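You operate a simulated robot arm through the tools that you are given. There is no shell and no other tool.

Carry out the task below with a simulated robot arm. There is one attempt and no reset: what you move stays moved.

## Task
Put things in order on the top of the packing table. At the end: the brown felt block stands on top of the green wiper; the grey brush roller from the top of the packing table stands where the beige blue paper cone stood; the grey lint wad from the top of the packing table stands where the grey brush roller stood; the green nozzle (marked "THICK") from the top of the packing table stands on top of the yellow filter; the beige blue paper cone is in the grey clean tote; whatever was shut is shut again. Leave all else as you found it, and nothing knocked over.

Only the result counts: the job must be done as asked and must still hold three seconds after the hand-in. Knocking over, shifting, dropping, spilling or breaking anything else fails it.

## Robot
A 7-joint arm with a two-finger parallel gripper, fixed in place. Base frame: the origin is on the floor under the middle of its stand, x ahead of it, y to its left, z up; the work surface is at about z = 850. Lengths are in mm, angles in degrees, forces in N, time in s.
With the tool pointing down near the work surface it reaches from about 240 to 680 mm from the base axis. Its first joint turns from -66.0 to 66.0 degrees. Payload 2.4 kg.
Tool frame: the origin (TCP) lies between the finger pads and is the grasp point; the fingertips stand 30 mm ahead of it; z points along the fingers, y is the line along which they close. The gripper opens to 94 mm. The fingers are 28 mm wide and 10 mm thick; the gripper's body (50 by 96 mm) begins 55 mm behind the TCP.
Orientation is that of the tool frame in the base frame, as a unit quaternion [w, x, y, z]. With the fingers straight down and closing along the base's y, the tool's x points along the base's -x, its y along +y and its z along -z.

## Interface
- The arm moves only by the tool apply_moves. Its argument "series" is a list of rows, each an object (a shift or turn left out is 0, a gripper value left out holds the last) with "dp": the shift along the base's x, y, z in mm, a list of three; "rotation": the turn, a rotation vector about the base's x, y, z in degrees, a list of three; "hand": the finger opening in mm, from 0 to 94. In form: [{"dp": [tx, ty, tz], "rotation": [wx, wy, wz], "hand": hand}, ...]. A call has 1 to 20 rows; each row shifts and turns the commanded pose from where the row before left it. A row lasts 0.2 s, in which the tool goes at most 50 mm and 8.6 degrees; a call with a longer step from one row to the next is refused whole, and so is a gripper value outside its range. Where a pose cannot be reached the arm comes as near as it can. A force on the tool above 40 N (or 10 N above the force at the start of the call, whichever is more), or a blocked arm, ends the call early, and 0.2 s more pass. Each finger travels about 153 mm/s and halts on what it meets, pressing with about 29 N; the grip force reading is that of the motor and also rises with nothing between the fingers. The clock runs only during rows and for 0.2 s after the last one: add rows that do not move to give the fingers time. The reply holds the time, the measured pose of the TCP, the force on the tool along the base axes, the opening and the grip force, in the units named above and with some noise, with the torque about the TCP (base axes, N m) and any sound that the robot's microphone picked up.
- Cameras (640 x 400 px; columns grow to the right, rows downward): "scene" is fixed at [39.9, 481.4, 1431.3]; the picture's right is [-0.69, -0.72, 0.00], its down [-0.49, 0.47, -0.74] and it looks along [0.53, -0.51, -0.67] (base axes); focal length 217 px, centre (320, 200). "wrist" rides on the gripper at [76, 14, -103] in the tool frame; the picture's right is [-0.18, 0.98, 0.00], its down [-0.75, -0.14, -0.64] and it looks along [-0.63, -0.12, 0.77] (tool axes); focal length 243 px, centre (320, 200). There is no depth. A picture from a camera that has moved, and an enlarged one, comes with that camera's place and axes in the base frame and with its lens.
- camera(camera): a new picture of that camera. It takes no simulated time.
- close_up(camera, box): a new picture of the part [left, top, right, bottom] of that camera's present view, enlarged. It takes no simulated time.
- close_job(): hands the job in; it is judged then, once.

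Nothing tells you positions but the pictures and the camera data. Unless the task says otherwise, let go and move clear before handing in.

The tools are called after "Call:" as a command line: name --argument value ..., lists and objects as JSON in quotes. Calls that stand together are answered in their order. apply_moves: Moves the arm, as the interface text tells. Its arguments: {"type":"object","properties":{"series":{"type":"array"}},"required":["series"]} The other tools are called the same way: camera (camera) takes a picture; close_up (camera, box) takes an enlarged picture of a part of a camera's view; close_job () hands the job in.

At the start:

```text
clock: 0.0
position: [405.5, -82.6, 1255.3]
ee_rot: [-0.001, 0.0, 1.0, 0.0]
force: [-0.6, -1.2, 0.0]
wrist_torque: [-0.01, 0.0, -0.01]
finger_gap: 93.7
grip_force: 0.0
```

scene: 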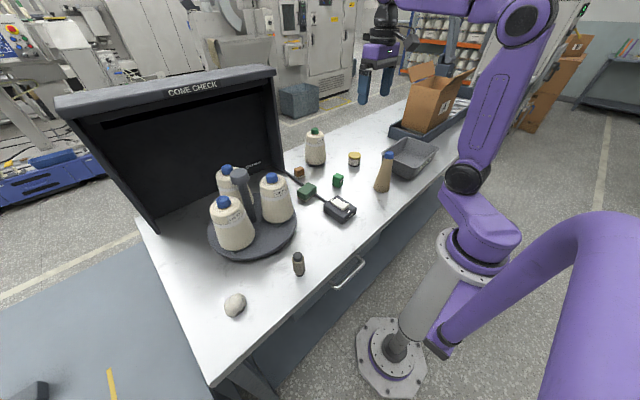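
wrist: 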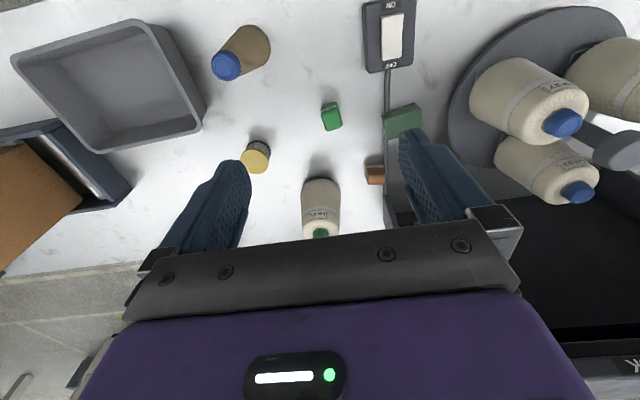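

I see a packing table with a cone-check booth, a turntable of cones, small parts (green nozzle, green wiper, brown felt, yellow filter, brush roller, lint wad), a tall beige cone with blue tip and a grey tote. I'll look closer before moving.

Call:
close_up --camera "scene" --box '[270, 110, 450, 230]'

Call:
close_up --camera "scene" --box '[190, 220, 370, 340]'

Call:
close_up --camera "wrist" --box '[200, 0, 440, 240]'

Call:
close_up --camera "scene" --box '[50, 50, 320, 260]'

```text
3.33 times, centred on (360, 170) of scene
camera zoom: at [39.9, 481.4, 1431.3], right [-0.69, -0.72, 0.0], down [-0.49, 0.47, -0.74], along [0.53, -0.51, -0.67], focal length 723 px, centre (187, 300)
```

zoom: 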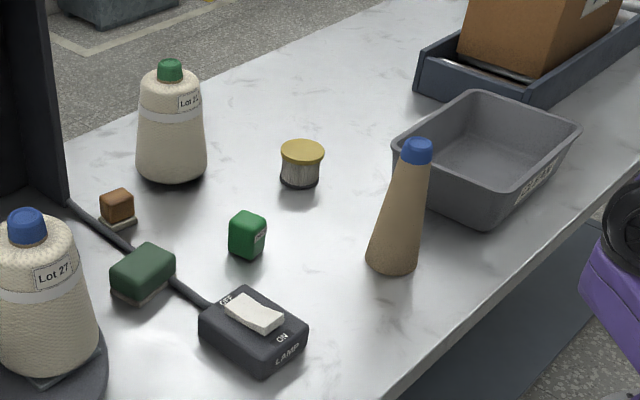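

```text
3.33 times, centred on (280, 280) of scene
camera zoom: at [39.9, 481.4, 1431.3], right [-0.69, -0.72, 0.0], down [-0.49, 0.47, -0.74], along [0.53, -0.51, -0.67], focal length 723 px, centre (453, -67)
```

zoom: 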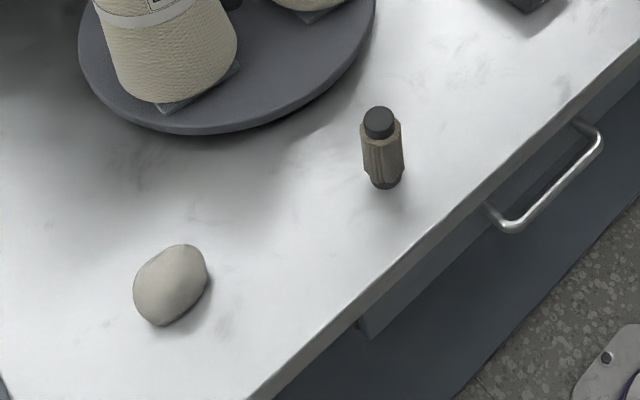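

```text
1.67 times, centred on (320, 120) of wrist
camera zoom: at [330.2, -66.9, 1356.9], right [0.18, 0.98, 0.0], down [0.75, -0.14, 0.64], along [0.63, -0.12, -0.77], focal length 404 px, centre (320, 333)
```

zoom: 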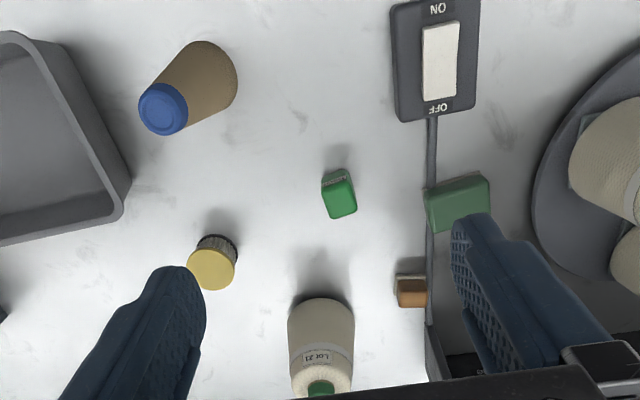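

```text
1.90 times, centred on (185, 155) of scene
camera zoom: at [39.9, 481.4, 1431.3], right [-0.69, -0.72, 0.0], down [-0.49, 0.47, -0.74], along [0.53, -0.51, -0.67], focal length 413 px, centre (577, 286)
```

zoom: 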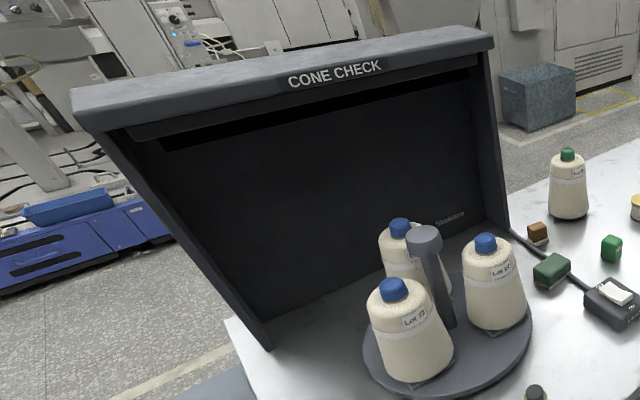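

The main objects are identified; next I zoom harder to confirm the labels and the exact footprint of each item.

Call:
close_up --camera "scene" --box '[290, 160, 350, 200]'

Call:
close_up --camera "wrist" --box '[300, 80, 360, 140]'

Call:
close_up --camera "scene" --box '[360, 120, 450, 200]'

Call:
close_up --camera "wrist" --box '[0, 0, 280, 200]'

Call:
close_up --camera "scene" --box '[280, 240, 330, 290]'

```text
10.00 times, centred on (320, 180) of scene
camera zoom: at [39.9, 481.4, 1431.3], right [-0.69, -0.72, 0.0], down [-0.49, 0.47, -0.74], along [0.53, -0.51, -0.67], focal length 2168 px, centre (320, 400)
```

zoom: 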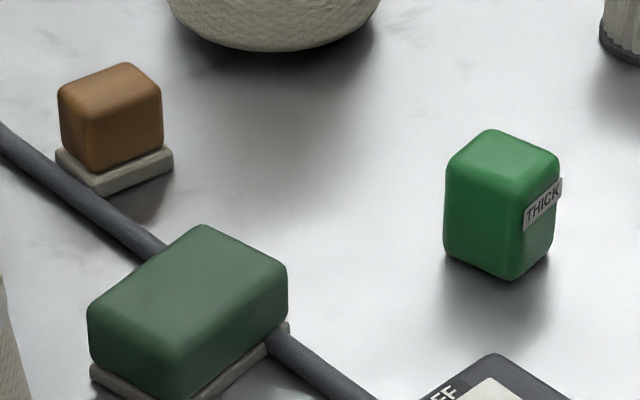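

```text
6.67 times, centred on (330, 110) of wrist
camera zoom: at [330.2, -66.9, 1356.9], right [0.18, 0.98, 0.0], down [0.75, -0.14, 0.64], along [0.63, -0.12, -0.77], focal length 1618 px, centre (253, 800)
```

zoom: 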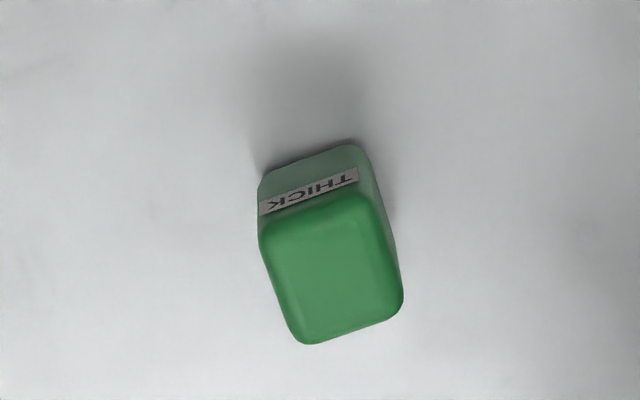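

```text
5.00 times, centred on (405, 160) of scene
camera zoom: at [39.9, 481.4, 1431.3], right [-0.69, -0.72, 0.0], down [-0.49, 0.47, -0.74], along [0.53, -0.51, -0.67], focal length 1084 px, centre (-105, 400)
```

zoom: 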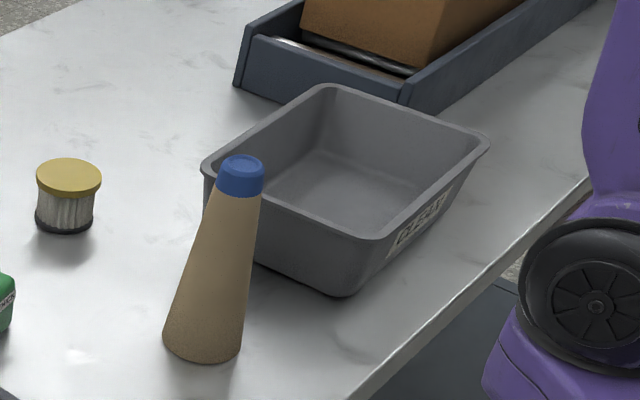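

```text
2.00 times, centred on (140, 100) of wrist
camera zoom: at [330.2, -66.9, 1356.9], right [0.18, 0.98, 0.0], down [0.75, -0.14, 0.64], along [0.63, -0.12, -0.77], focal length 485 px, centre (680, 400)
```

zoom: 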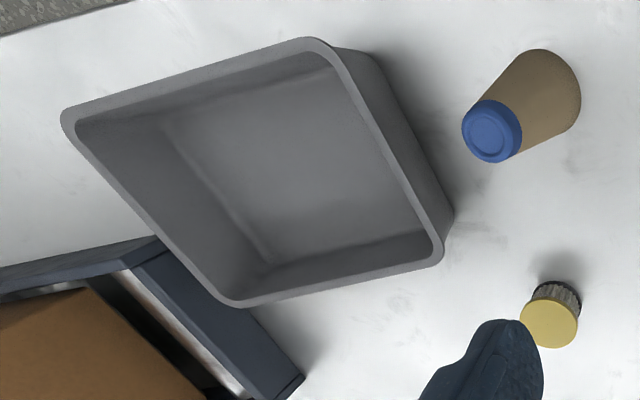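

```text
8.00 times, centred on (305, 265) of scene
camera zoom: at [39.9, 481.4, 1431.3], right [-0.69, -0.72, 0.0], down [-0.49, 0.47, -0.74], along [0.53, -0.51, -0.67], focal length 1735 px, centre (440, -320)
```

zoom: 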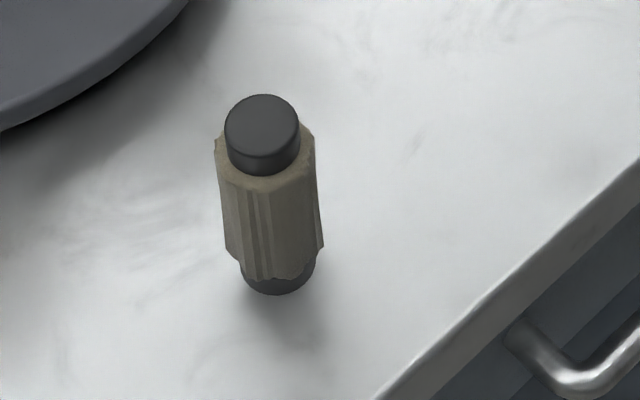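

The bright green block carries "THICK" (the nozzle), the dark green one over the cable is the wiper, and the brown felt block sits beside it. I estimate the paper cone at about (372, -199), and I move above it for a closer wrist view.

Call:
apply_moves --series '[{"dp": [-8, -29, -25], "hand": 94}, {"dp": [-8, -29, -25]}, {"dp": [-8, -29, -25]}, {"dp": [-9, -29, -25]}, {"dp": [0, 0, 0]}]'

Call:
camera --camera "wrist"

Call:
camera --camera "scene"

```text
clock: 1.2
position: [372.8, -197.1, 1154.6]
ee_rot: [0.0, 0.001, 1.0, 0.0]
force: [-0.5, -0.2, 0.2]
wrist_torque: [0.01, -0.01, 0.0]
finger_gap: 94.2
grip_force: 0.0
```

```text
taken
camera wrist: at [296.6, -181.2, 1257.2], right [0.18, 0.98, 0.0], down [0.75, -0.14, 0.64], along [0.63, -0.12, -0.77], focal length 243 px, centre (320, 200)
```

wrist: 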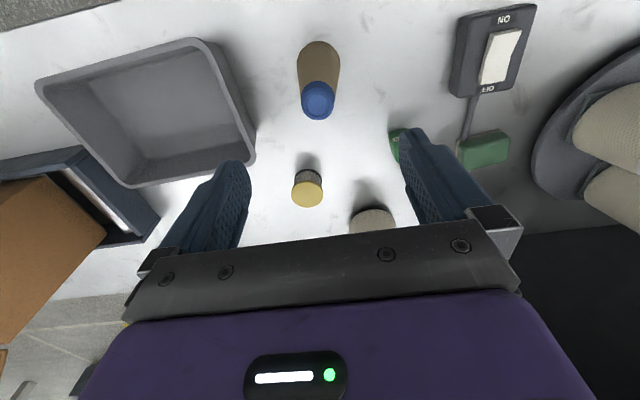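

```text
taken
```

scene: 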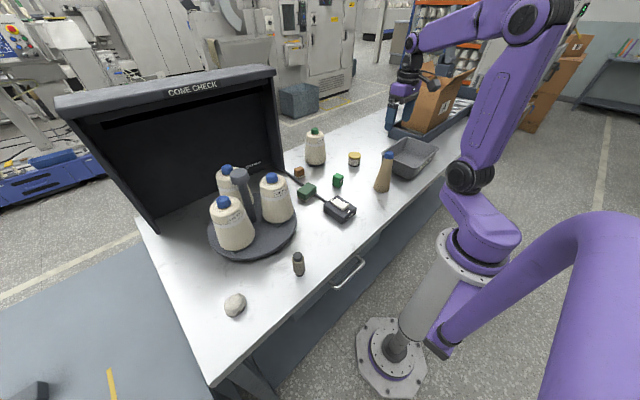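

The gripper is above the paper cone, which shows a blue cap roughly under the tool. I zoom in to fix the cone's base, the tote rim and the filter.

Call:
close_up --camera "wrist" --box '[270, 20, 370, 130]'

Call:
close_up --camera "wrist" --box '[20, 20, 270, 220]'

Call:
close_up --camera "scene" --box '[360, 140, 410, 200]'

```text
3.64 times, centred on (320, 75) of wrist
camera zoom: at [296.6, -181.2, 1257.2], right [0.18, 0.98, 0.0], down [0.75, -0.14, 0.64], along [0.63, -0.12, -0.77], focal length 882 px, centre (320, 654)
```

zoom: 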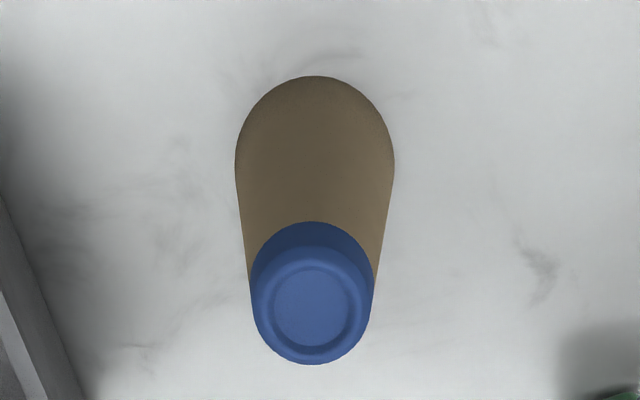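

```text
2.00 times, centred on (145, 120) of wrist
camera zoom: at [296.6, -181.2, 1257.2], right [0.18, 0.98, 0.0], down [0.75, -0.14, 0.64], along [0.63, -0.12, -0.77], focal length 485 px, centre (670, 360)
```

zoom: 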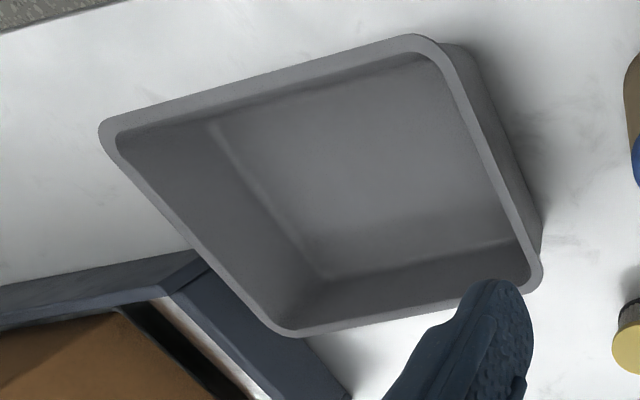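

```text
6.67 times, centred on (385, 170) of scene
camera zoom: at [39.9, 481.3, 1431.3], right [-0.69, -0.72, 0.0], down [-0.49, 0.47, -0.74], along [0.53, -0.51, -0.67], focal length 1446 px, centre (-113, 400)
```

zoom: 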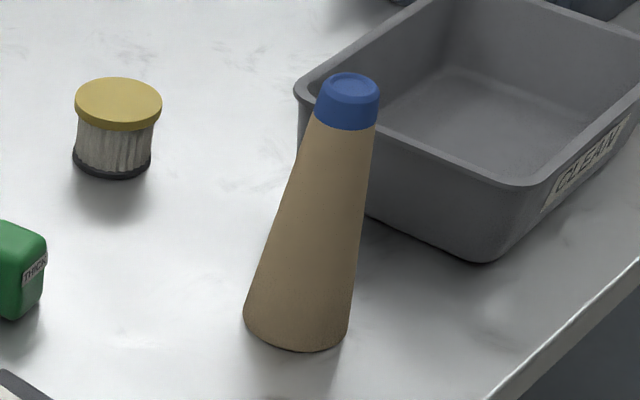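

The cone's axis comes out at about (372, -197) with its top near z 1020, and the tote is centred near (392, -436) with its rim near z 924. I lower straight onto the cone's upper part and close.

Call:
apply_moves --series '[{"dp": [0, 0, -40]}, {"dp": [0, 0, -40]}, {"dp": [0, 0, -40]}, {"dp": [0, 0, -30]}, {"dp": [0, 0, -20]}, {"dp": [0, 0, -8]}, {"dp": [0, 0, 0]}]'

Call:
camera --camera "wrist"

Call:
close_up --camera "scene" --box '[330, 80, 450, 200]'

```text
clock: 2.8
position: [372.6, -198.9, 975.7]
ee_rot: [0.001, 0.0, 1.0, 0.001]
force: [-0.4, 0.3, -1.3]
wrist_torque: [0.01, 0.01, 0.0]
finger_gap: 93.9
grip_force: 0.1
```

```text
taken
camera wrist: at [297.6, -183.3, 1078.8], right [0.18, 0.98, 0.0], down [0.75, -0.14, 0.64], along [0.63, -0.12, -0.77], focal length 243 px, centre (320, 200)
```

wrist: 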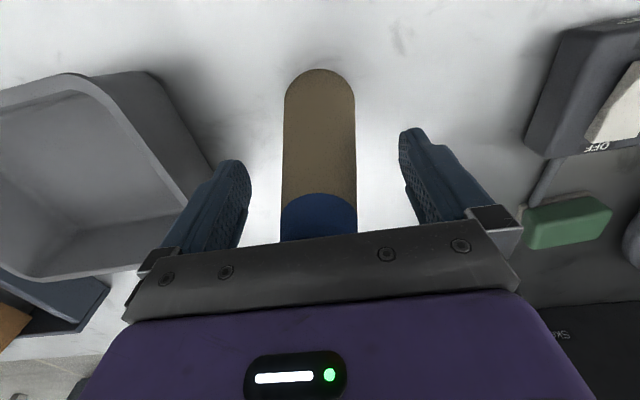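

```text
3.33 times, centred on (390, 140) of scene
camera zoom: at [39.9, 481.4, 1431.3], right [-0.69, -0.72, 0.0], down [-0.49, 0.47, -0.74], along [0.53, -0.51, -0.67], focal length 723 px, centre (87, 400)
```

zoom: 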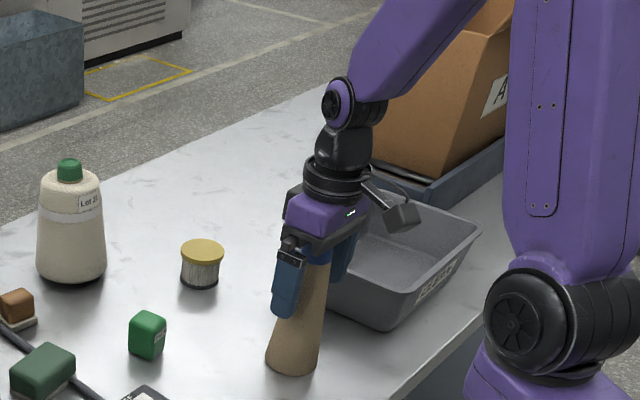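

The cone sits centred between the fingers. I close on it gently and check the grip.

Call:
apply_moves --series '[{"hand": 70}, {"hand": 55}, {"hand": 45}, {"hand": 35}, {"hand": 30}, {"hand": 30}]'

Call:
camera --camera "wrist"

```text
clock: 4.2
position: [372.6, -199.8, 976.6]
ee_rot: [0.0, 0.0, 1.0, 0.0]
force: [0.0, -0.1, 1.9]
wrist_torque: [0.05, 0.0, 0.05]
finger_gap: 44.8
grip_force: 29.1
```

```text
taken
camera wrist: at [297.7, -183.3, 1079.1], right [0.18, 0.98, 0.0], down [0.75, -0.14, 0.64], along [0.63, -0.12, -0.77], focal length 243 px, centre (320, 200)
```

wrist: 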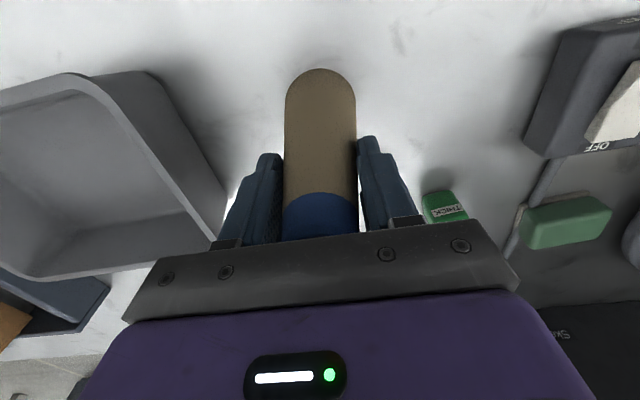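

Grip holds at about 45 mm with 29 N and the cone did not shift. I lift straight up and check that it comes along upright.

Call:
apply_moves --series '[{"dp": [0, 0, 10]}, {"dp": [0, 0, 20]}, {"dp": [0, 0, 40]}, {"dp": [0, 0, 40]}, {"dp": [0, 0, 10]}, {"dp": [0, 0, 0]}]'

Call:
camera --camera "scene"

Call:
camera --camera "wrist"

```text
clock: 5.6
position: [373.6, -199.5, 1095.8]
ee_rot: [0.001, 0.001, 1.0, -0.001]
force: [0.1, -0.8, 0.0]
wrist_torque: [0.06, 0.02, 0.01]
finger_gap: 44.6
grip_force: 28.9
```

```text
taken
```

scene: 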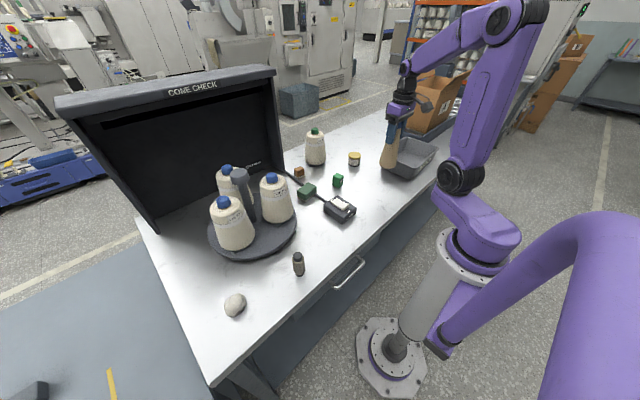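

```text
taken
camera wrist: at [297.3, -184.0, 1199.0], right [0.18, 0.98, 0.0], down [0.75, -0.14, 0.64], along [0.63, -0.12, -0.77], focal length 243 px, centre (320, 200)
```

wrist: 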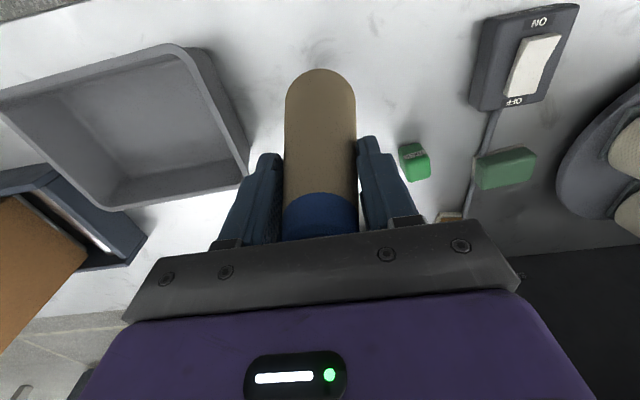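

The cone hangs upright about 45 mm above rim height. I carry it sideways toward the tote and look before going in.

Call:
apply_moves --series '[{"dp": [2.5, -30, 0]}, {"dp": [2.5, -35, 0]}, {"dp": [2.5, -35, 0]}, {"dp": [3, -35, 0]}, {"dp": [3, -35, 0]}, {"dp": [3, -35, 0]}, {"dp": [3, -32.4, 0]}, {"dp": [0, 0, 0]}]'

Call:
camera --camera "scene"

Call:
camera --camera "wrist"

```text
clock: 7.4
position: [393.0, -435.6, 1096.6]
ee_rot: [0.0, -0.001, 1.0, 0.0]
force: [0.0, -0.3, 0.1]
wrist_torque: [-0.01, -0.02, 0.01]
finger_gap: 44.6
grip_force: 29.0
```

```text
taken
```

scene: 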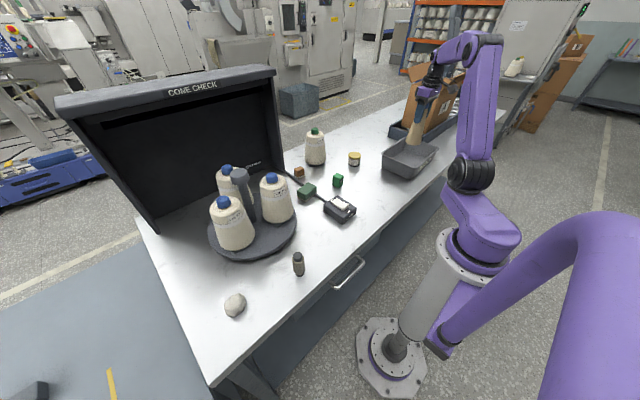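

```text
taken
camera wrist: at [317.6, -419.5, 1199.1], right [0.18, 0.98, 0.0], down [0.75, -0.14, 0.64], along [0.63, -0.12, -0.77], focal length 243 px, centre (320, 200)
```

wrist: 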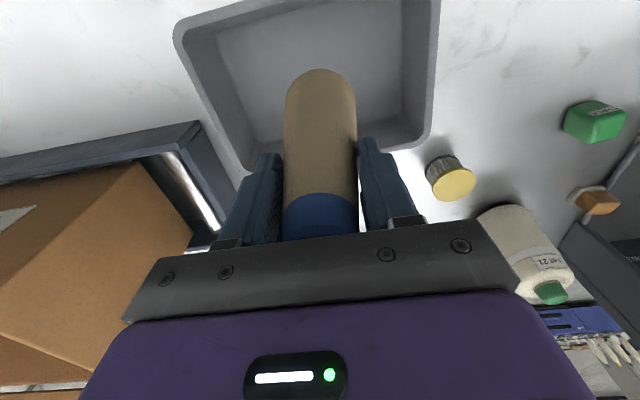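

The cone is over the tote's centre. I lower it into the tote, then step down slowly feeling for the floor.

Call:
apply_moves --series '[{"dp": [0, 0, -30]}, {"dp": [0, 0, -30]}, {"dp": [0, 0, -25]}, {"dp": [0, 0, -15]}, {"dp": [0, 0, -5]}, {"dp": [0, 0, 0]}]'

Call:
close_up --camera "scene" --box '[370, 80, 470, 190]'

```text
clock: 8.8
position: [392.6, -435.7, 991.0]
ee_rot: [0.0, 0.0, 1.0, 0.001]
force: [-0.3, -0.4, -1.0]
wrist_torque: [0.02, 0.01, 0.0]
finger_gap: 44.5
grip_force: 29.4
```

```text
3.64 times, centred on (420, 135) of scene
camera zoom: at [39.9, 481.3, 1431.3], right [-0.69, -0.72, 0.0], down [-0.49, 0.47, -0.74], along [0.53, -0.51, -0.67], focal length 788 px, centre (-44, 436)
```

zoom: 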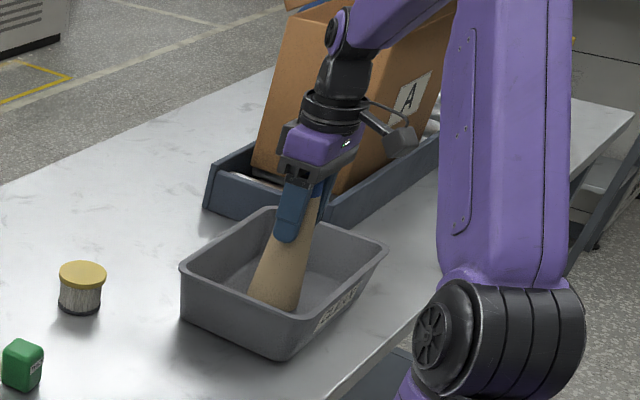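

Call:
apply_moves --series '[{"dp": [0, 0, -3]}, {"dp": [0, 0, -2]}, {"dp": [0, 0, -1]}, {"dp": [0, 0, 0]}]'

```text
clock: 9.8
position: [392.1, -435.9, 983.8]
ee_rot: [0.0, 0.0, 1.0, 0.001]
force: [-0.3, 1.0, 0.5]
wrist_torque: [0.01, -0.01, 0.01]
finger_gap: 44.6
grip_force: 29.0
```

No floor contact yet with the base at about z 858. I keep stepping down 1 mm at a time.

Call:
apply_moves --series '[{"dp": [0, 0, -1]}, {"dp": [0, 0, -1]}, {"dp": [0, 0, 0]}]'

Call:
apply_moves --series '[{"dp": [0, 0, -1]}, {"dp": [0, 0, -1]}, {"dp": [0, 0, 0]}]'

```text
clock: 10.6
position: [394.2, -436.3, 981.7]
ee_rot: [0.0, 0.0, 1.0, 0.0]
force: [-0.4, 1.0, -0.8]
wrist_torque: [0.0, -0.01, 0.02]
finger_gap: 44.7
grip_force: 29.0
```

```text
clock: 11.4
position: [393.5, -435.3, 981.0]
ee_rot: [0.001, 0.001, 1.0, -0.002]
force: [-4.8, 3.5, 21.6]
wrist_torque: [0.33, 0.33, 0.09]
finger_gap: 44.5
grip_force: 28.6
```

Contact: about 22 N upward, so the base is on the tote floor. I ease up 1 mm, then open slowly and rise.

Call:
apply_moves --series '[{"dp": [0, 0, 1]}, {"dp": [0, 0, 0.3]}, {"dp": [0, 0, 0]}]'

```text
clock: 12.2
position: [393.8, -436.5, 982.4]
ee_rot: [0.0, -0.001, 1.0, 0.0]
force: [-0.3, 0.3, 9.2]
wrist_torque: [-0.12, -0.12, 0.02]
finger_gap: 44.7
grip_force: 29.3
```

Call:
apply_moves --series '[{"dp": [0, 0, 0.4], "hand": 46}, {"hand": 55}, {"hand": 70}, {"hand": 90}, {"hand": 94}, {"dp": [0, 0, 0]}]'

Call:
camera --camera "wrist"

```text
clock: 13.6
position: [393.6, -434.0, 981.9]
ee_rot: [0.0, -0.001, 1.0, -0.001]
force: [0.4, -0.1, 0.4]
wrist_torque: [-0.06, 0.01, -0.01]
finger_gap: 94.1
grip_force: 0.1
```

```text
taken
camera wrist: at [317.1, -420.2, 1085.8], right [0.18, 0.98, 0.0], down [0.75, -0.14, 0.64], along [0.63, -0.12, -0.77], focal length 243 px, centre (320, 200)
```

wrist: 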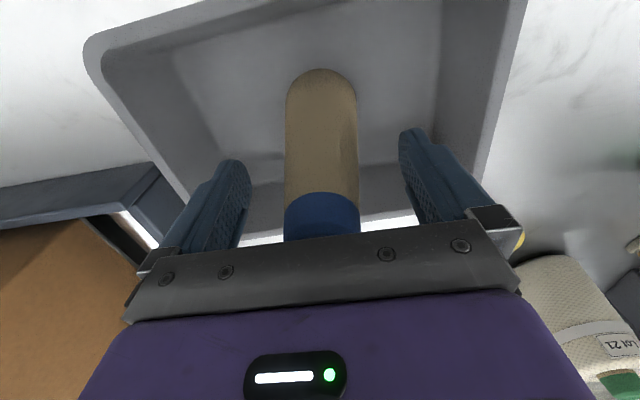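

The cone stands on its own in the tote. I rise clear, confirm it, then head for the brush roller.

Call:
apply_moves --series '[{"dp": [0, 0, 15]}, {"dp": [0, 0, 30]}, {"dp": [0, 0, 45]}, {"dp": [0, 0, 45]}, {"dp": [0, 0, 35]}, {"dp": [-5, 40, 0]}, {"dp": [-5, 45, 0]}, {"dp": [-5, 45, 0]}, {"dp": [-5, 45, 0]}, {"dp": [-5, 45, 0]}, {"dp": [-5, 45, 0]}, {"dp": [-5, 45, 0]}, {"dp": [-5, 45, 0]}, {"dp": [-5, 45, 0]}, {"dp": [-5, 45, 0]}, {"dp": [0, 0, 0]}]'

Call:
close_up --camera "scene" --box '[330, 80, 480, 200]'

Call:
camera --camera "wrist"

```text
clock: 17.0
position: [343.3, 8.4, 1151.1]
ee_rot: [0.0, 0.0, 1.0, 0.0]
force: [0.3, 0.4, -0.1]
wrist_torque: [-0.02, 0.0, -0.03]
finger_gap: 94.0
grip_force: 0.1
```

```text
3.33 times, centred on (405, 140) of scene
camera zoom: at [39.8, 481.4, 1431.3], right [-0.69, -0.72, 0.0], down [-0.49, 0.47, -0.74], along [0.53, -0.51, -0.67], focal length 723 px, centre (37, 400)
```

zoom: 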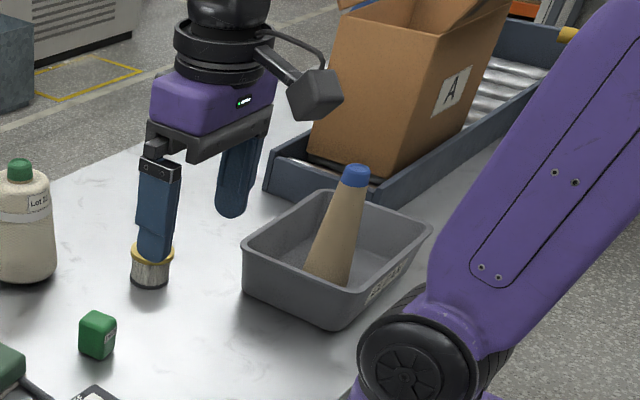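

```text
taken
camera wrist: at [267.3, 24.5, 1254.8], right [0.18, 0.98, 0.0], down [0.75, -0.14, 0.64], along [0.63, -0.12, -0.77], focal length 243 px, centre (320, 200)
```

wrist: 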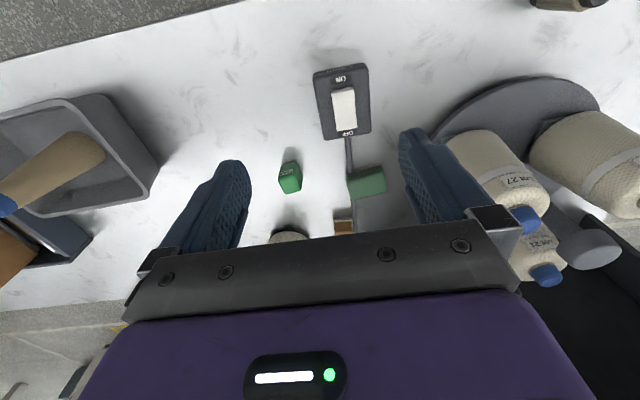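

The cone stands upright inside the tote. I continue over to the brush roller near (309, 305).

Call:
apply_moves --series '[{"dp": [-5, 42, 0]}, {"dp": [-5, 42, 0]}, {"dp": [-5, 42, 0]}, {"dp": [-5, 42, 0]}, {"dp": [-5, 42, 0]}, {"dp": [-5, 42, -20]}, {"dp": [-4, 42, -30]}, {"dp": [0, 0, -30]}, {"dp": [0, 0, 0]}]'

Call:
camera --camera "wrist"

Call:
camera --camera "scene"

```text
refused: row 7 steps farther than a row can; nothing moved
```

```text
taken
camera wrist: at [267.3, 24.5, 1254.8], right [0.18, 0.98, 0.0], down [0.75, -0.14, 0.64], along [0.63, -0.12, -0.77], focal length 243 px, centre (320, 200)
```

wrist: 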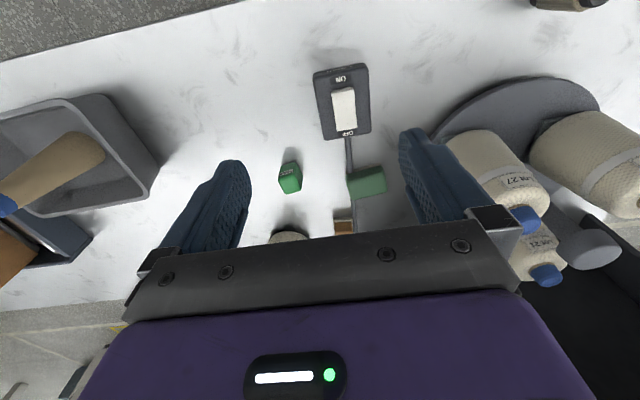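

```text
taken
```

scene: 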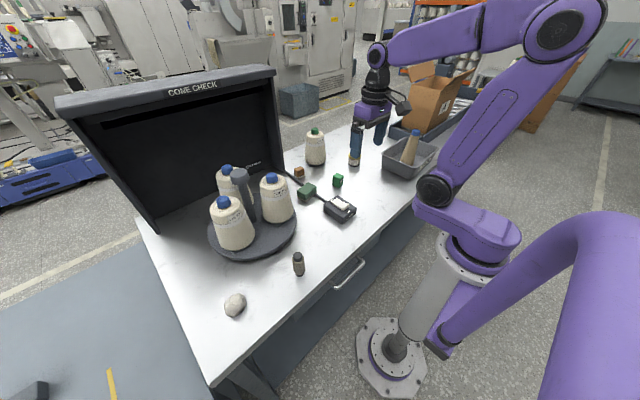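

That call was refused because one row was too long; nothing moved. I resend the same path with shorter steps.

Call:
apply_moves --series '[{"dp": [-5, 42, 0]}, {"dp": [-5, 42, 0]}, {"dp": [-5, 42, 0]}, {"dp": [-5, 42, 0]}, {"dp": [-5, 42, 0]}, {"dp": [-5, 42, 0]}, {"dp": [-4, 42, -15]}, {"dp": [0, 0, -30]}, {"dp": [0, 0, -35]}, {"dp": [0, 0, 0]}]'

Call:
camera --camera "wrist"

Call:
camera --camera "scene"

```text
clock: 19.2
position: [309.0, 302.1, 1074.0]
ee_rot: [0.001, 0.0, 1.0, -0.001]
force: [0.6, 0.9, 0.1]
wrist_torque: [0.0, 0.02, -0.03]
finger_gap: 94.1
grip_force: 0.0
```

```text
taken
camera wrist: at [232.4, 318.8, 1176.9], right [0.18, 0.98, 0.0], down [0.75, -0.14, 0.64], along [0.63, -0.12, -0.77], focal length 243 px, centre (320, 200)
```

wrist: 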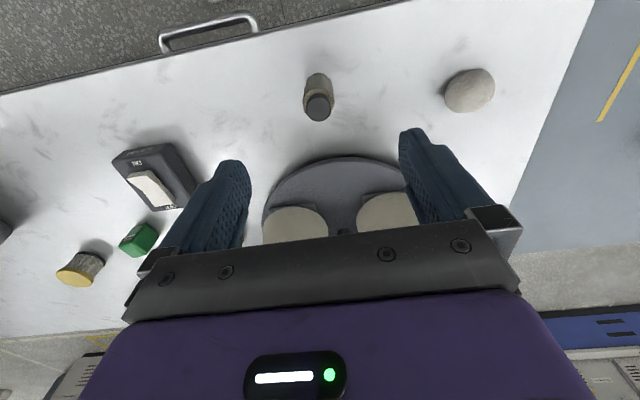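

```text
taken
```

scene: 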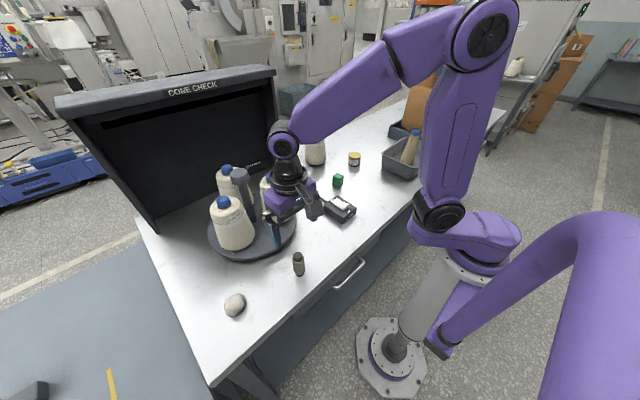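

Call:
close_up --camera "wrist" --box '[280, 50, 360, 140]'

Call:
close_up --camera "wrist" --box '[430, 50, 510, 130]'

```text
4.44 times, centred on (320, 95) of wrist
camera zoom: at [232.4, 318.8, 1176.9], right [0.18, 0.98, 0.0], down [0.75, -0.14, 0.64], along [0.63, -0.12, -0.77], focal length 1078 px, centre (320, 667)
```

zoom: 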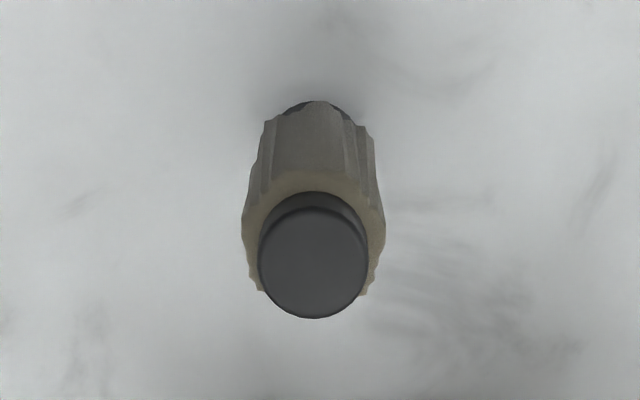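

```text
5.00 times, centred on (470, 90) of wrist
camera zoom: at [232.4, 318.8, 1176.9], right [0.18, 0.98, 0.0], down [0.75, -0.14, 0.64], along [0.63, -0.12, -0.77], focal length 1213 px, centre (-430, 750)
```

zoom: 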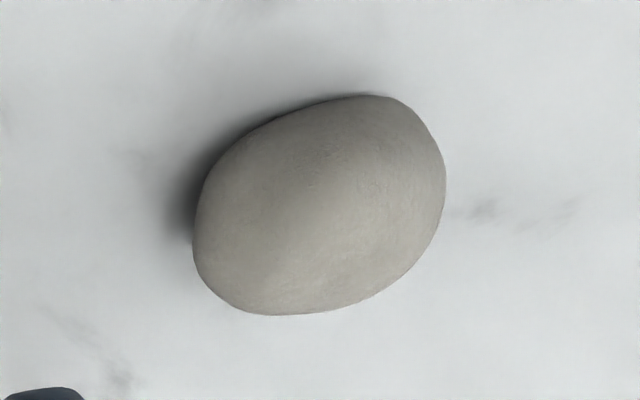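

The roller stands at about (314.5, 301) with its top near z 937. I shift over it and descend to just above it for a check.

Call:
apply_moves --series '[{"dp": [3, -1, -40]}, {"dp": [3, -1, -40]}, {"dp": [0, 0, -10]}, {"dp": [0, 0, 0]}]'

Call:
camera --camera "wrist"

Call:
close_up --camera "scene" --box '[250, 180, 350, 300]'

```text
clock: 20.2
position: [314.2, 300.8, 982.6]
ee_rot: [0.0, 0.0, 1.0, 0.0]
force: [-1.0, 0.1, 0.8]
wrist_torque: [0.0, 0.0, -0.04]
finger_gap: 93.8
grip_force: 0.1
```

```text
taken
camera wrist: at [238.2, 317.1, 1086.0], right [0.18, 0.98, 0.0], down [0.75, -0.14, 0.64], along [0.63, -0.12, -0.77], focal length 243 px, centre (320, 200)
```

wrist: 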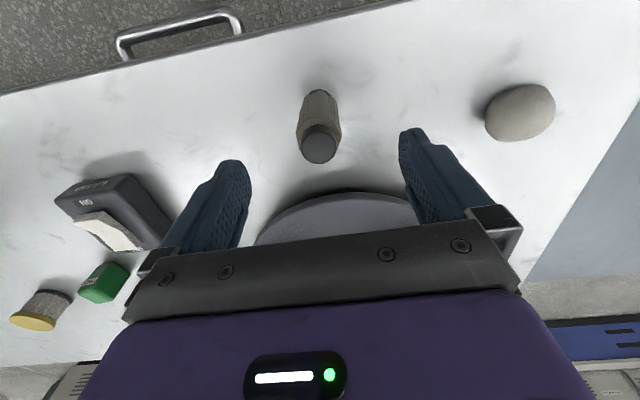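

```text
3.33 times, centred on (300, 240) of scene
camera zoom: at [39.9, 481.4, 1431.3], right [-0.69, -0.72, 0.0], down [-0.49, 0.47, -0.74], along [0.53, -0.51, -0.67], focal length 723 px, centre (387, 67)
```

zoom: 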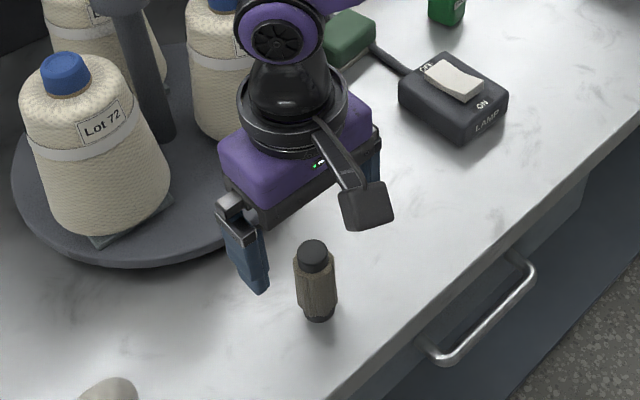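

The roller lies centred between the open fingers, with the turntable well clear. I descend to mid-height of the bristles and close gently.

Call:
apply_moves --series '[{"dp": [0, 0, -30]}, {"dp": [0, 0, -30]}, {"dp": [0, 0, -20]}, {"dp": [0, 0, -7]}, {"dp": [0, 0, 0]}]'

Call:
camera --camera "wrist"

```text
clock: 21.4
position: [314.6, 301.4, 896.2]
ee_rot: [0.0, -0.001, 1.0, 0.0]
force: [0.3, 0.4, -0.4]
wrist_torque: [0.02, 0.01, 0.02]
finger_gap: 94.1
grip_force: 0.1
```

```text
taken
camera wrist: at [239.1, 316.8, 999.5], right [0.18, 0.98, 0.0], down [0.75, -0.14, 0.64], along [0.63, -0.12, -0.77], focal length 243 px, centre (320, 200)
```

wrist: 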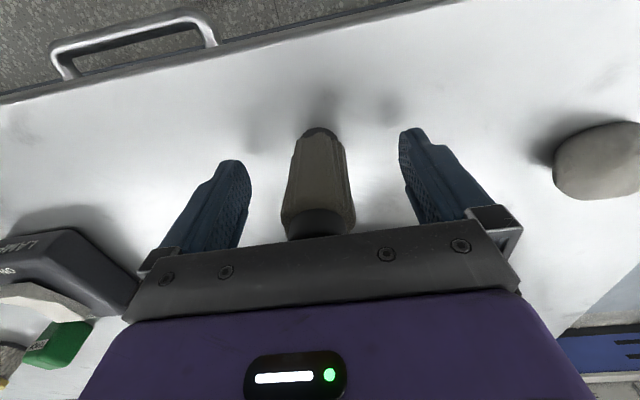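

Call:
apply_moves --series '[{"hand": 70}, {"hand": 55}, {"hand": 45}, {"hand": 38}, {"hand": 30}, {"hand": 22}, {"hand": 20}, {"hand": 20}]'

Call:
camera --camera "wrist"

```text
clock: 23.2
position: [315.7, 301.0, 896.3]
ee_rot: [0.0, 0.0, 1.0, 0.0]
force: [0.2, 0.8, 3.8]
wrist_torque: [-0.01, -0.02, 0.04]
finger_gap: 31.9
grip_force: 29.2
```

```text
taken
camera wrist: at [239.1, 317.0, 999.7], right [0.18, 0.98, 0.0], down [0.75, -0.14, 0.64], along [0.63, -0.12, -0.77], focal length 243 px, centre (320, 200)
```

wrist: 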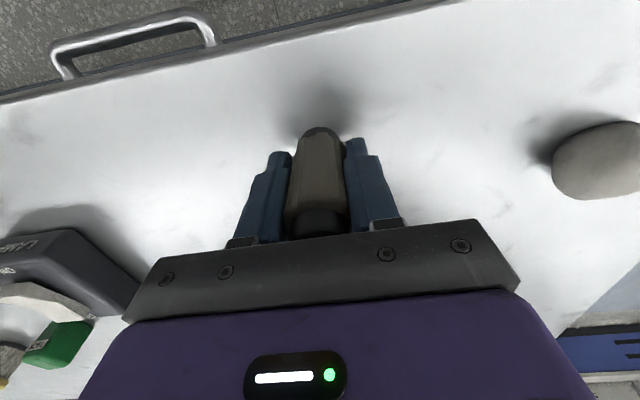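

The roller is gripped at about 32 mm. I lift it and carry it to the spot the cone left, (372.5, -198.6) in the tool's coordinates.

Call:
apply_moves --series '[{"dp": [0, 0, 10]}, {"dp": [0, 0, 20]}, {"dp": [0, 0, 35]}, {"dp": [0, 0, 35]}, {"dp": [0, 0, 20]}, {"dp": [0, 0, 0]}]'

Call:
camera --camera "wrist"

Call:
close_up --camera "scene" --box '[240, 140, 360, 300]'

```text
clock: 24.6
position: [315.2, 301.5, 1014.7]
ee_rot: [0.0, 0.0, 1.0, 0.0]
force: [-0.2, -0.8, -0.9]
wrist_torque: [-0.01, 0.0, -0.02]
finger_gap: 31.9
grip_force: 28.5
```

```text
taken
camera wrist: at [239.9, 317.1, 1117.8], right [0.18, 0.98, 0.0], down [0.75, -0.14, 0.64], along [0.63, -0.12, -0.77], focal length 243 px, centre (320, 200)
```

wrist: 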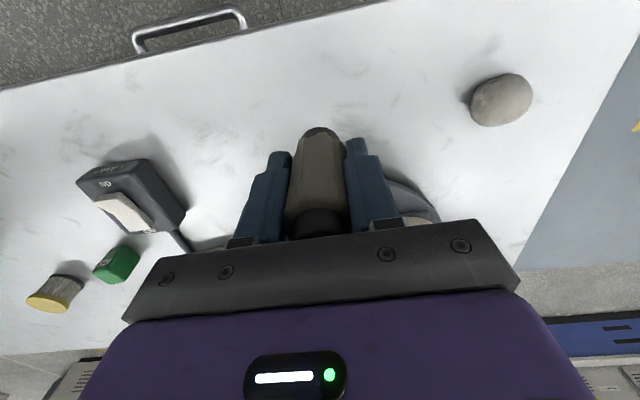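

```text
2.50 times, centred on (300, 220) of scene
camera zoom: at [39.9, 481.4, 1431.3], right [-0.69, -0.72, 0.0], down [-0.49, 0.47, -0.74], along [0.53, -0.51, -0.67], focal length 542 px, centre (370, 150)
```

zoom: 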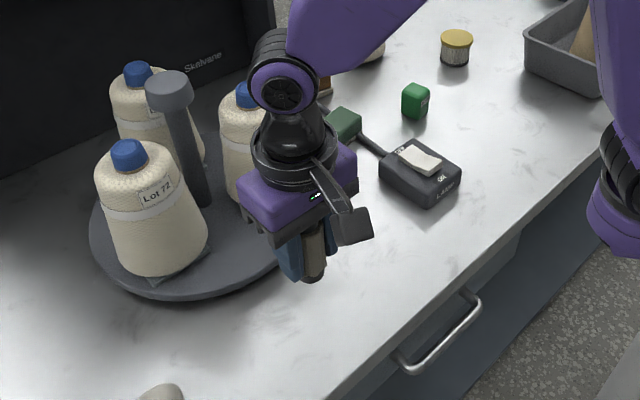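

Call:
apply_moves --series '[{"dp": [4.5, -38, 0]}, {"dp": [4.9, -42, 0]}, {"dp": [4.9, -42, 0]}, {"dp": [4.9, -42, 0]}, {"dp": [4.9, -42, 0]}, {"dp": [4.9, -42, 0]}, {"dp": [4.9, -42, 0]}, {"dp": [4.9, -42, 0]}, {"dp": [4.9, -42, 0]}, {"dp": [4.9, -42, 0]}, {"dp": [4.9, -42, 0]}, {"dp": [4.9, -41.6, 0]}, {"dp": [0, 0, 0]}, {"dp": [0, 0, -40]}, {"dp": [0, 0, -30]}, {"dp": [0, 0, 0]}]'

Call:
camera --camera "wrist"

Call:
close_up --camera "scene" --box '[330, 80, 450, 200]'

```text
clock: 28.0
position: [373.1, -197.9, 946.4]
ee_rot: [0.001, -0.001, 1.0, 0.0]
force: [-0.7, 0.3, -0.1]
wrist_torque: [-0.02, -0.02, -0.01]
finger_gap: 31.9
grip_force: 29.3
```

```text
taken
camera wrist: at [297.6, -182.9, 1048.9], right [0.18, 0.98, 0.0], down [0.75, -0.14, 0.64], along [0.63, -0.12, -0.77], focal length 243 px, centre (320, 200)
```

wrist: 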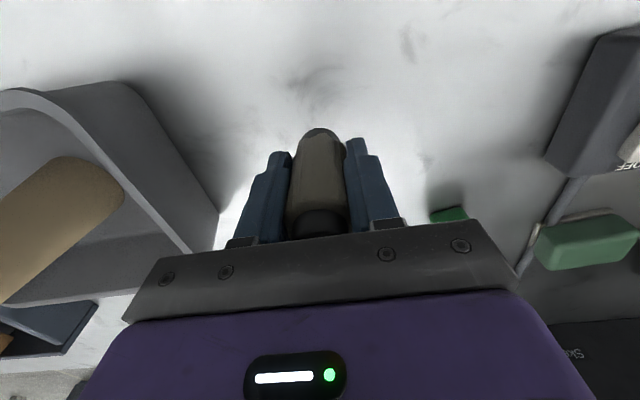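

```text
3.33 times, centred on (390, 140) of scene
camera zoom: at [39.9, 481.3, 1431.3], right [-0.69, -0.72, 0.0], down [-0.49, 0.47, -0.74], along [0.53, -0.51, -0.67], focal length 723 px, centre (87, 400)
```

zoom: 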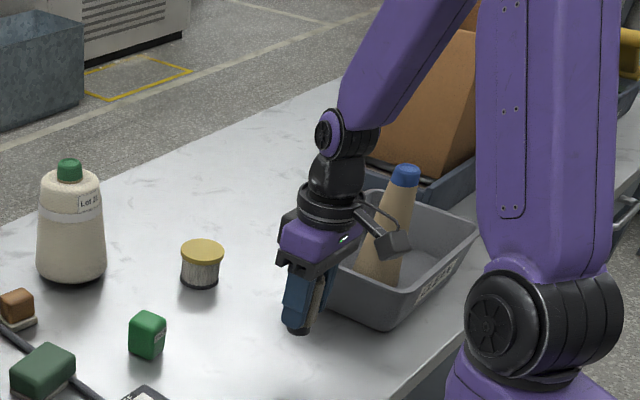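

The roller hangs upright above the old cone spot, clear of the tote. I lower it and then feel for the table.

Call:
apply_moves --series '[{"dp": [0, 0, -25]}, {"dp": [0, 0, -15]}, {"dp": [0, 0, -6]}, {"dp": [0, 0, -1]}, {"dp": [0, 0, 0]}]'

Call:
apply_moves --series '[{"dp": [0, 0, -1]}, {"dp": [0, 0, -0.5]}, {"dp": [0, 0, 0]}]'

```text
clock: 29.2
position: [371.9, -199.4, 898.6]
ee_rot: [0.0, 0.0, 1.0, -0.001]
force: [0.0, -0.8, -0.6]
wrist_torque: [0.01, 0.01, 0.03]
finger_gap: 32.0
grip_force: 28.9
```

```text
clock: 30.0
position: [374.4, -197.9, 895.7]
ee_rot: [0.0, -0.001, 1.0, 0.001]
force: [0.3, 0.8, 0.1]
wrist_torque: [-0.03, -0.03, 0.03]
finger_gap: 32.0
grip_force: 28.8
```

Call:
apply_moves --series '[{"dp": [0, 0, -0.7]}, {"dp": [0, 0, 0]}]'

Call:
close_up --camera "scene" --box '[360, 130, 410, 200]'

```text
clock: 30.6
position: [373.2, -196.9, 897.4]
ee_rot: [0.0, -0.001, 1.0, 0.0]
force: [-2.1, 0.8, 6.9]
wrist_torque: [0.08, 0.02, 0.01]
finger_gap: 32.1
grip_force: 29.3
```

```text
5.71 times, centred on (385, 165) of scene
camera zoom: at [39.7, 481.4, 1431.2], right [-0.69, -0.72, 0.0], down [-0.49, 0.47, -0.74], along [0.53, -0.51, -0.67], focal length 1239 px, centre (-51, 400)
```

zoom: 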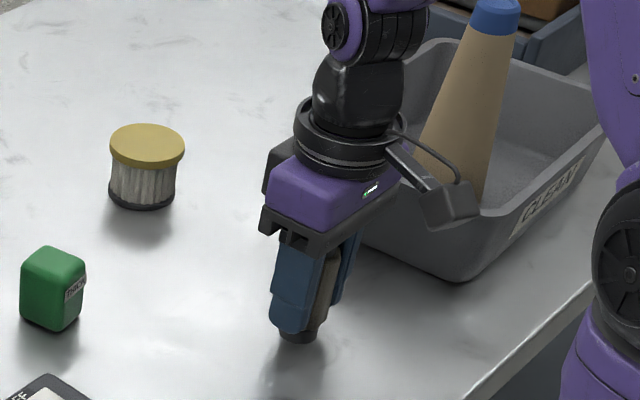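

Contact at about 7 N: the roller stands on the table. I release and rise straight up.

Call:
apply_moves --series '[{"hand": 34}, {"hand": 45}, {"hand": 65}, {"hand": 85}, {"hand": 94}, {"dp": [0, 0, 10]}, {"dp": [0, 0, 30]}, {"dp": [0, 0, 40]}, {"dp": [0, 0, 45]}, {"dp": [0, 0, 45]}, {"dp": [0, 0, 45]}, {"dp": [0, 0, 0]}]'

Call:
camera --camera "wrist"

Call:
close_up --camera "scene" --box '[330, 80, 450, 200]'

```text
clock: 33.2
position: [372.1, -198.0, 1112.8]
ee_rot: [0.0, 0.0, 1.0, 0.0]
force: [-0.3, 0.7, -0.2]
wrist_torque: [0.0, 0.01, 0.01]
finger_gap: 94.1
grip_force: 0.0
```

```text
taken
camera wrist: at [295.9, -181.7, 1216.0], right [0.18, 0.98, 0.0], down [0.75, -0.14, 0.64], along [0.63, -0.12, -0.77], focal length 243 px, centre (320, 200)
```

wrist: 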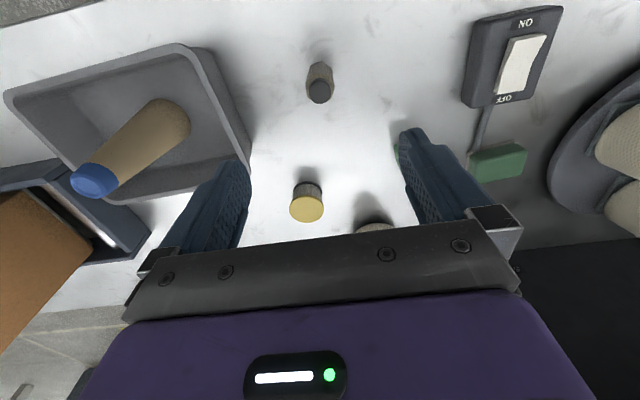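

```text
3.33 times, centred on (390, 140) of scene
camera zoom: at [39.9, 481.4, 1431.3], right [-0.69, -0.72, 0.0], down [-0.49, 0.47, -0.74], along [0.53, -0.51, -0.67], focal length 723 px, centre (87, 400)
```

zoom: 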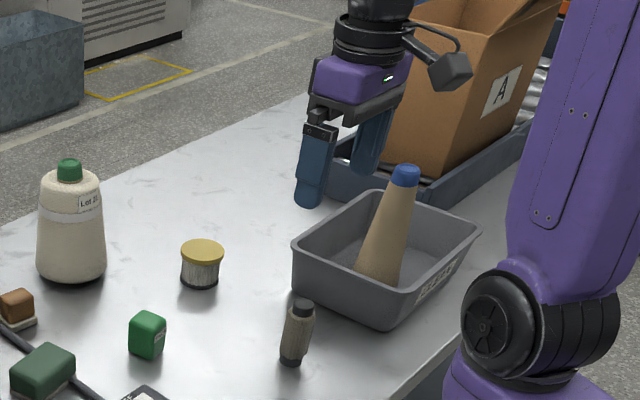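

The roller now stands upright on the cone's old spot. I check its position in close-up while I'm here.

Call:
close_up --camera "wrist" --box '[280, 40, 360, 120]'

Call:
close_up --camera "scene" --box '[360, 140, 410, 200]'

Call:
close_up --camera "wrist" --box '[270, 150, 350, 230]'

```text
5.00 times, centred on (320, 80) of wrist
camera zoom: at [295.9, -181.7, 1216.0], right [0.18, 0.98, 0.0], down [0.75, -0.14, 0.64], along [0.63, -0.12, -0.77], focal length 1213 px, centre (320, 800)
```

zoom: 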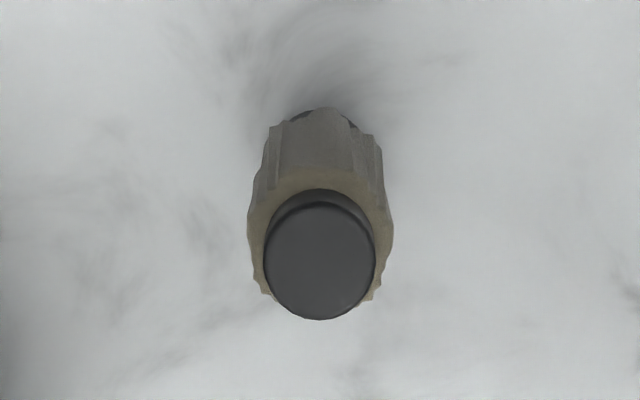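

```text
6.67 times, centred on (385, 170) of scene
camera zoom: at [39.9, 481.4, 1431.3], right [-0.69, -0.72, 0.0], down [-0.49, 0.47, -0.74], along [0.53, -0.51, -0.67], focal length 1446 px, centre (-113, 400)
```

zoom: 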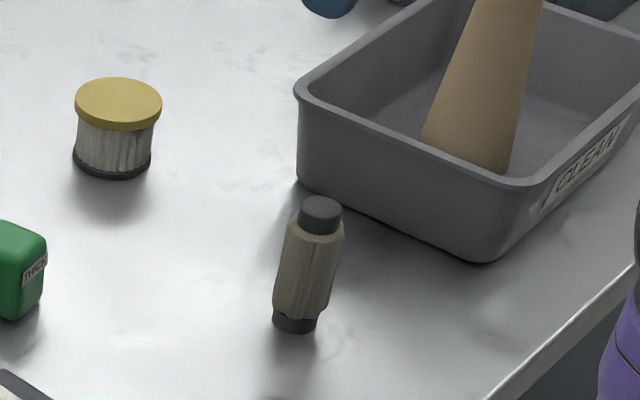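

```text
5.00 times, centred on (310, 190) of wrist
camera zoom: at [295.9, -181.7, 1216.0], right [0.18, 0.98, 0.0], down [0.75, -0.14, 0.64], along [0.63, -0.12, -0.77], focal length 1213 px, centre (370, 250)
```

zoom: 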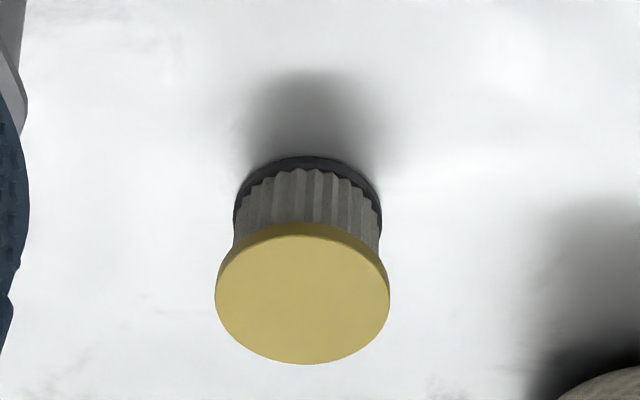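

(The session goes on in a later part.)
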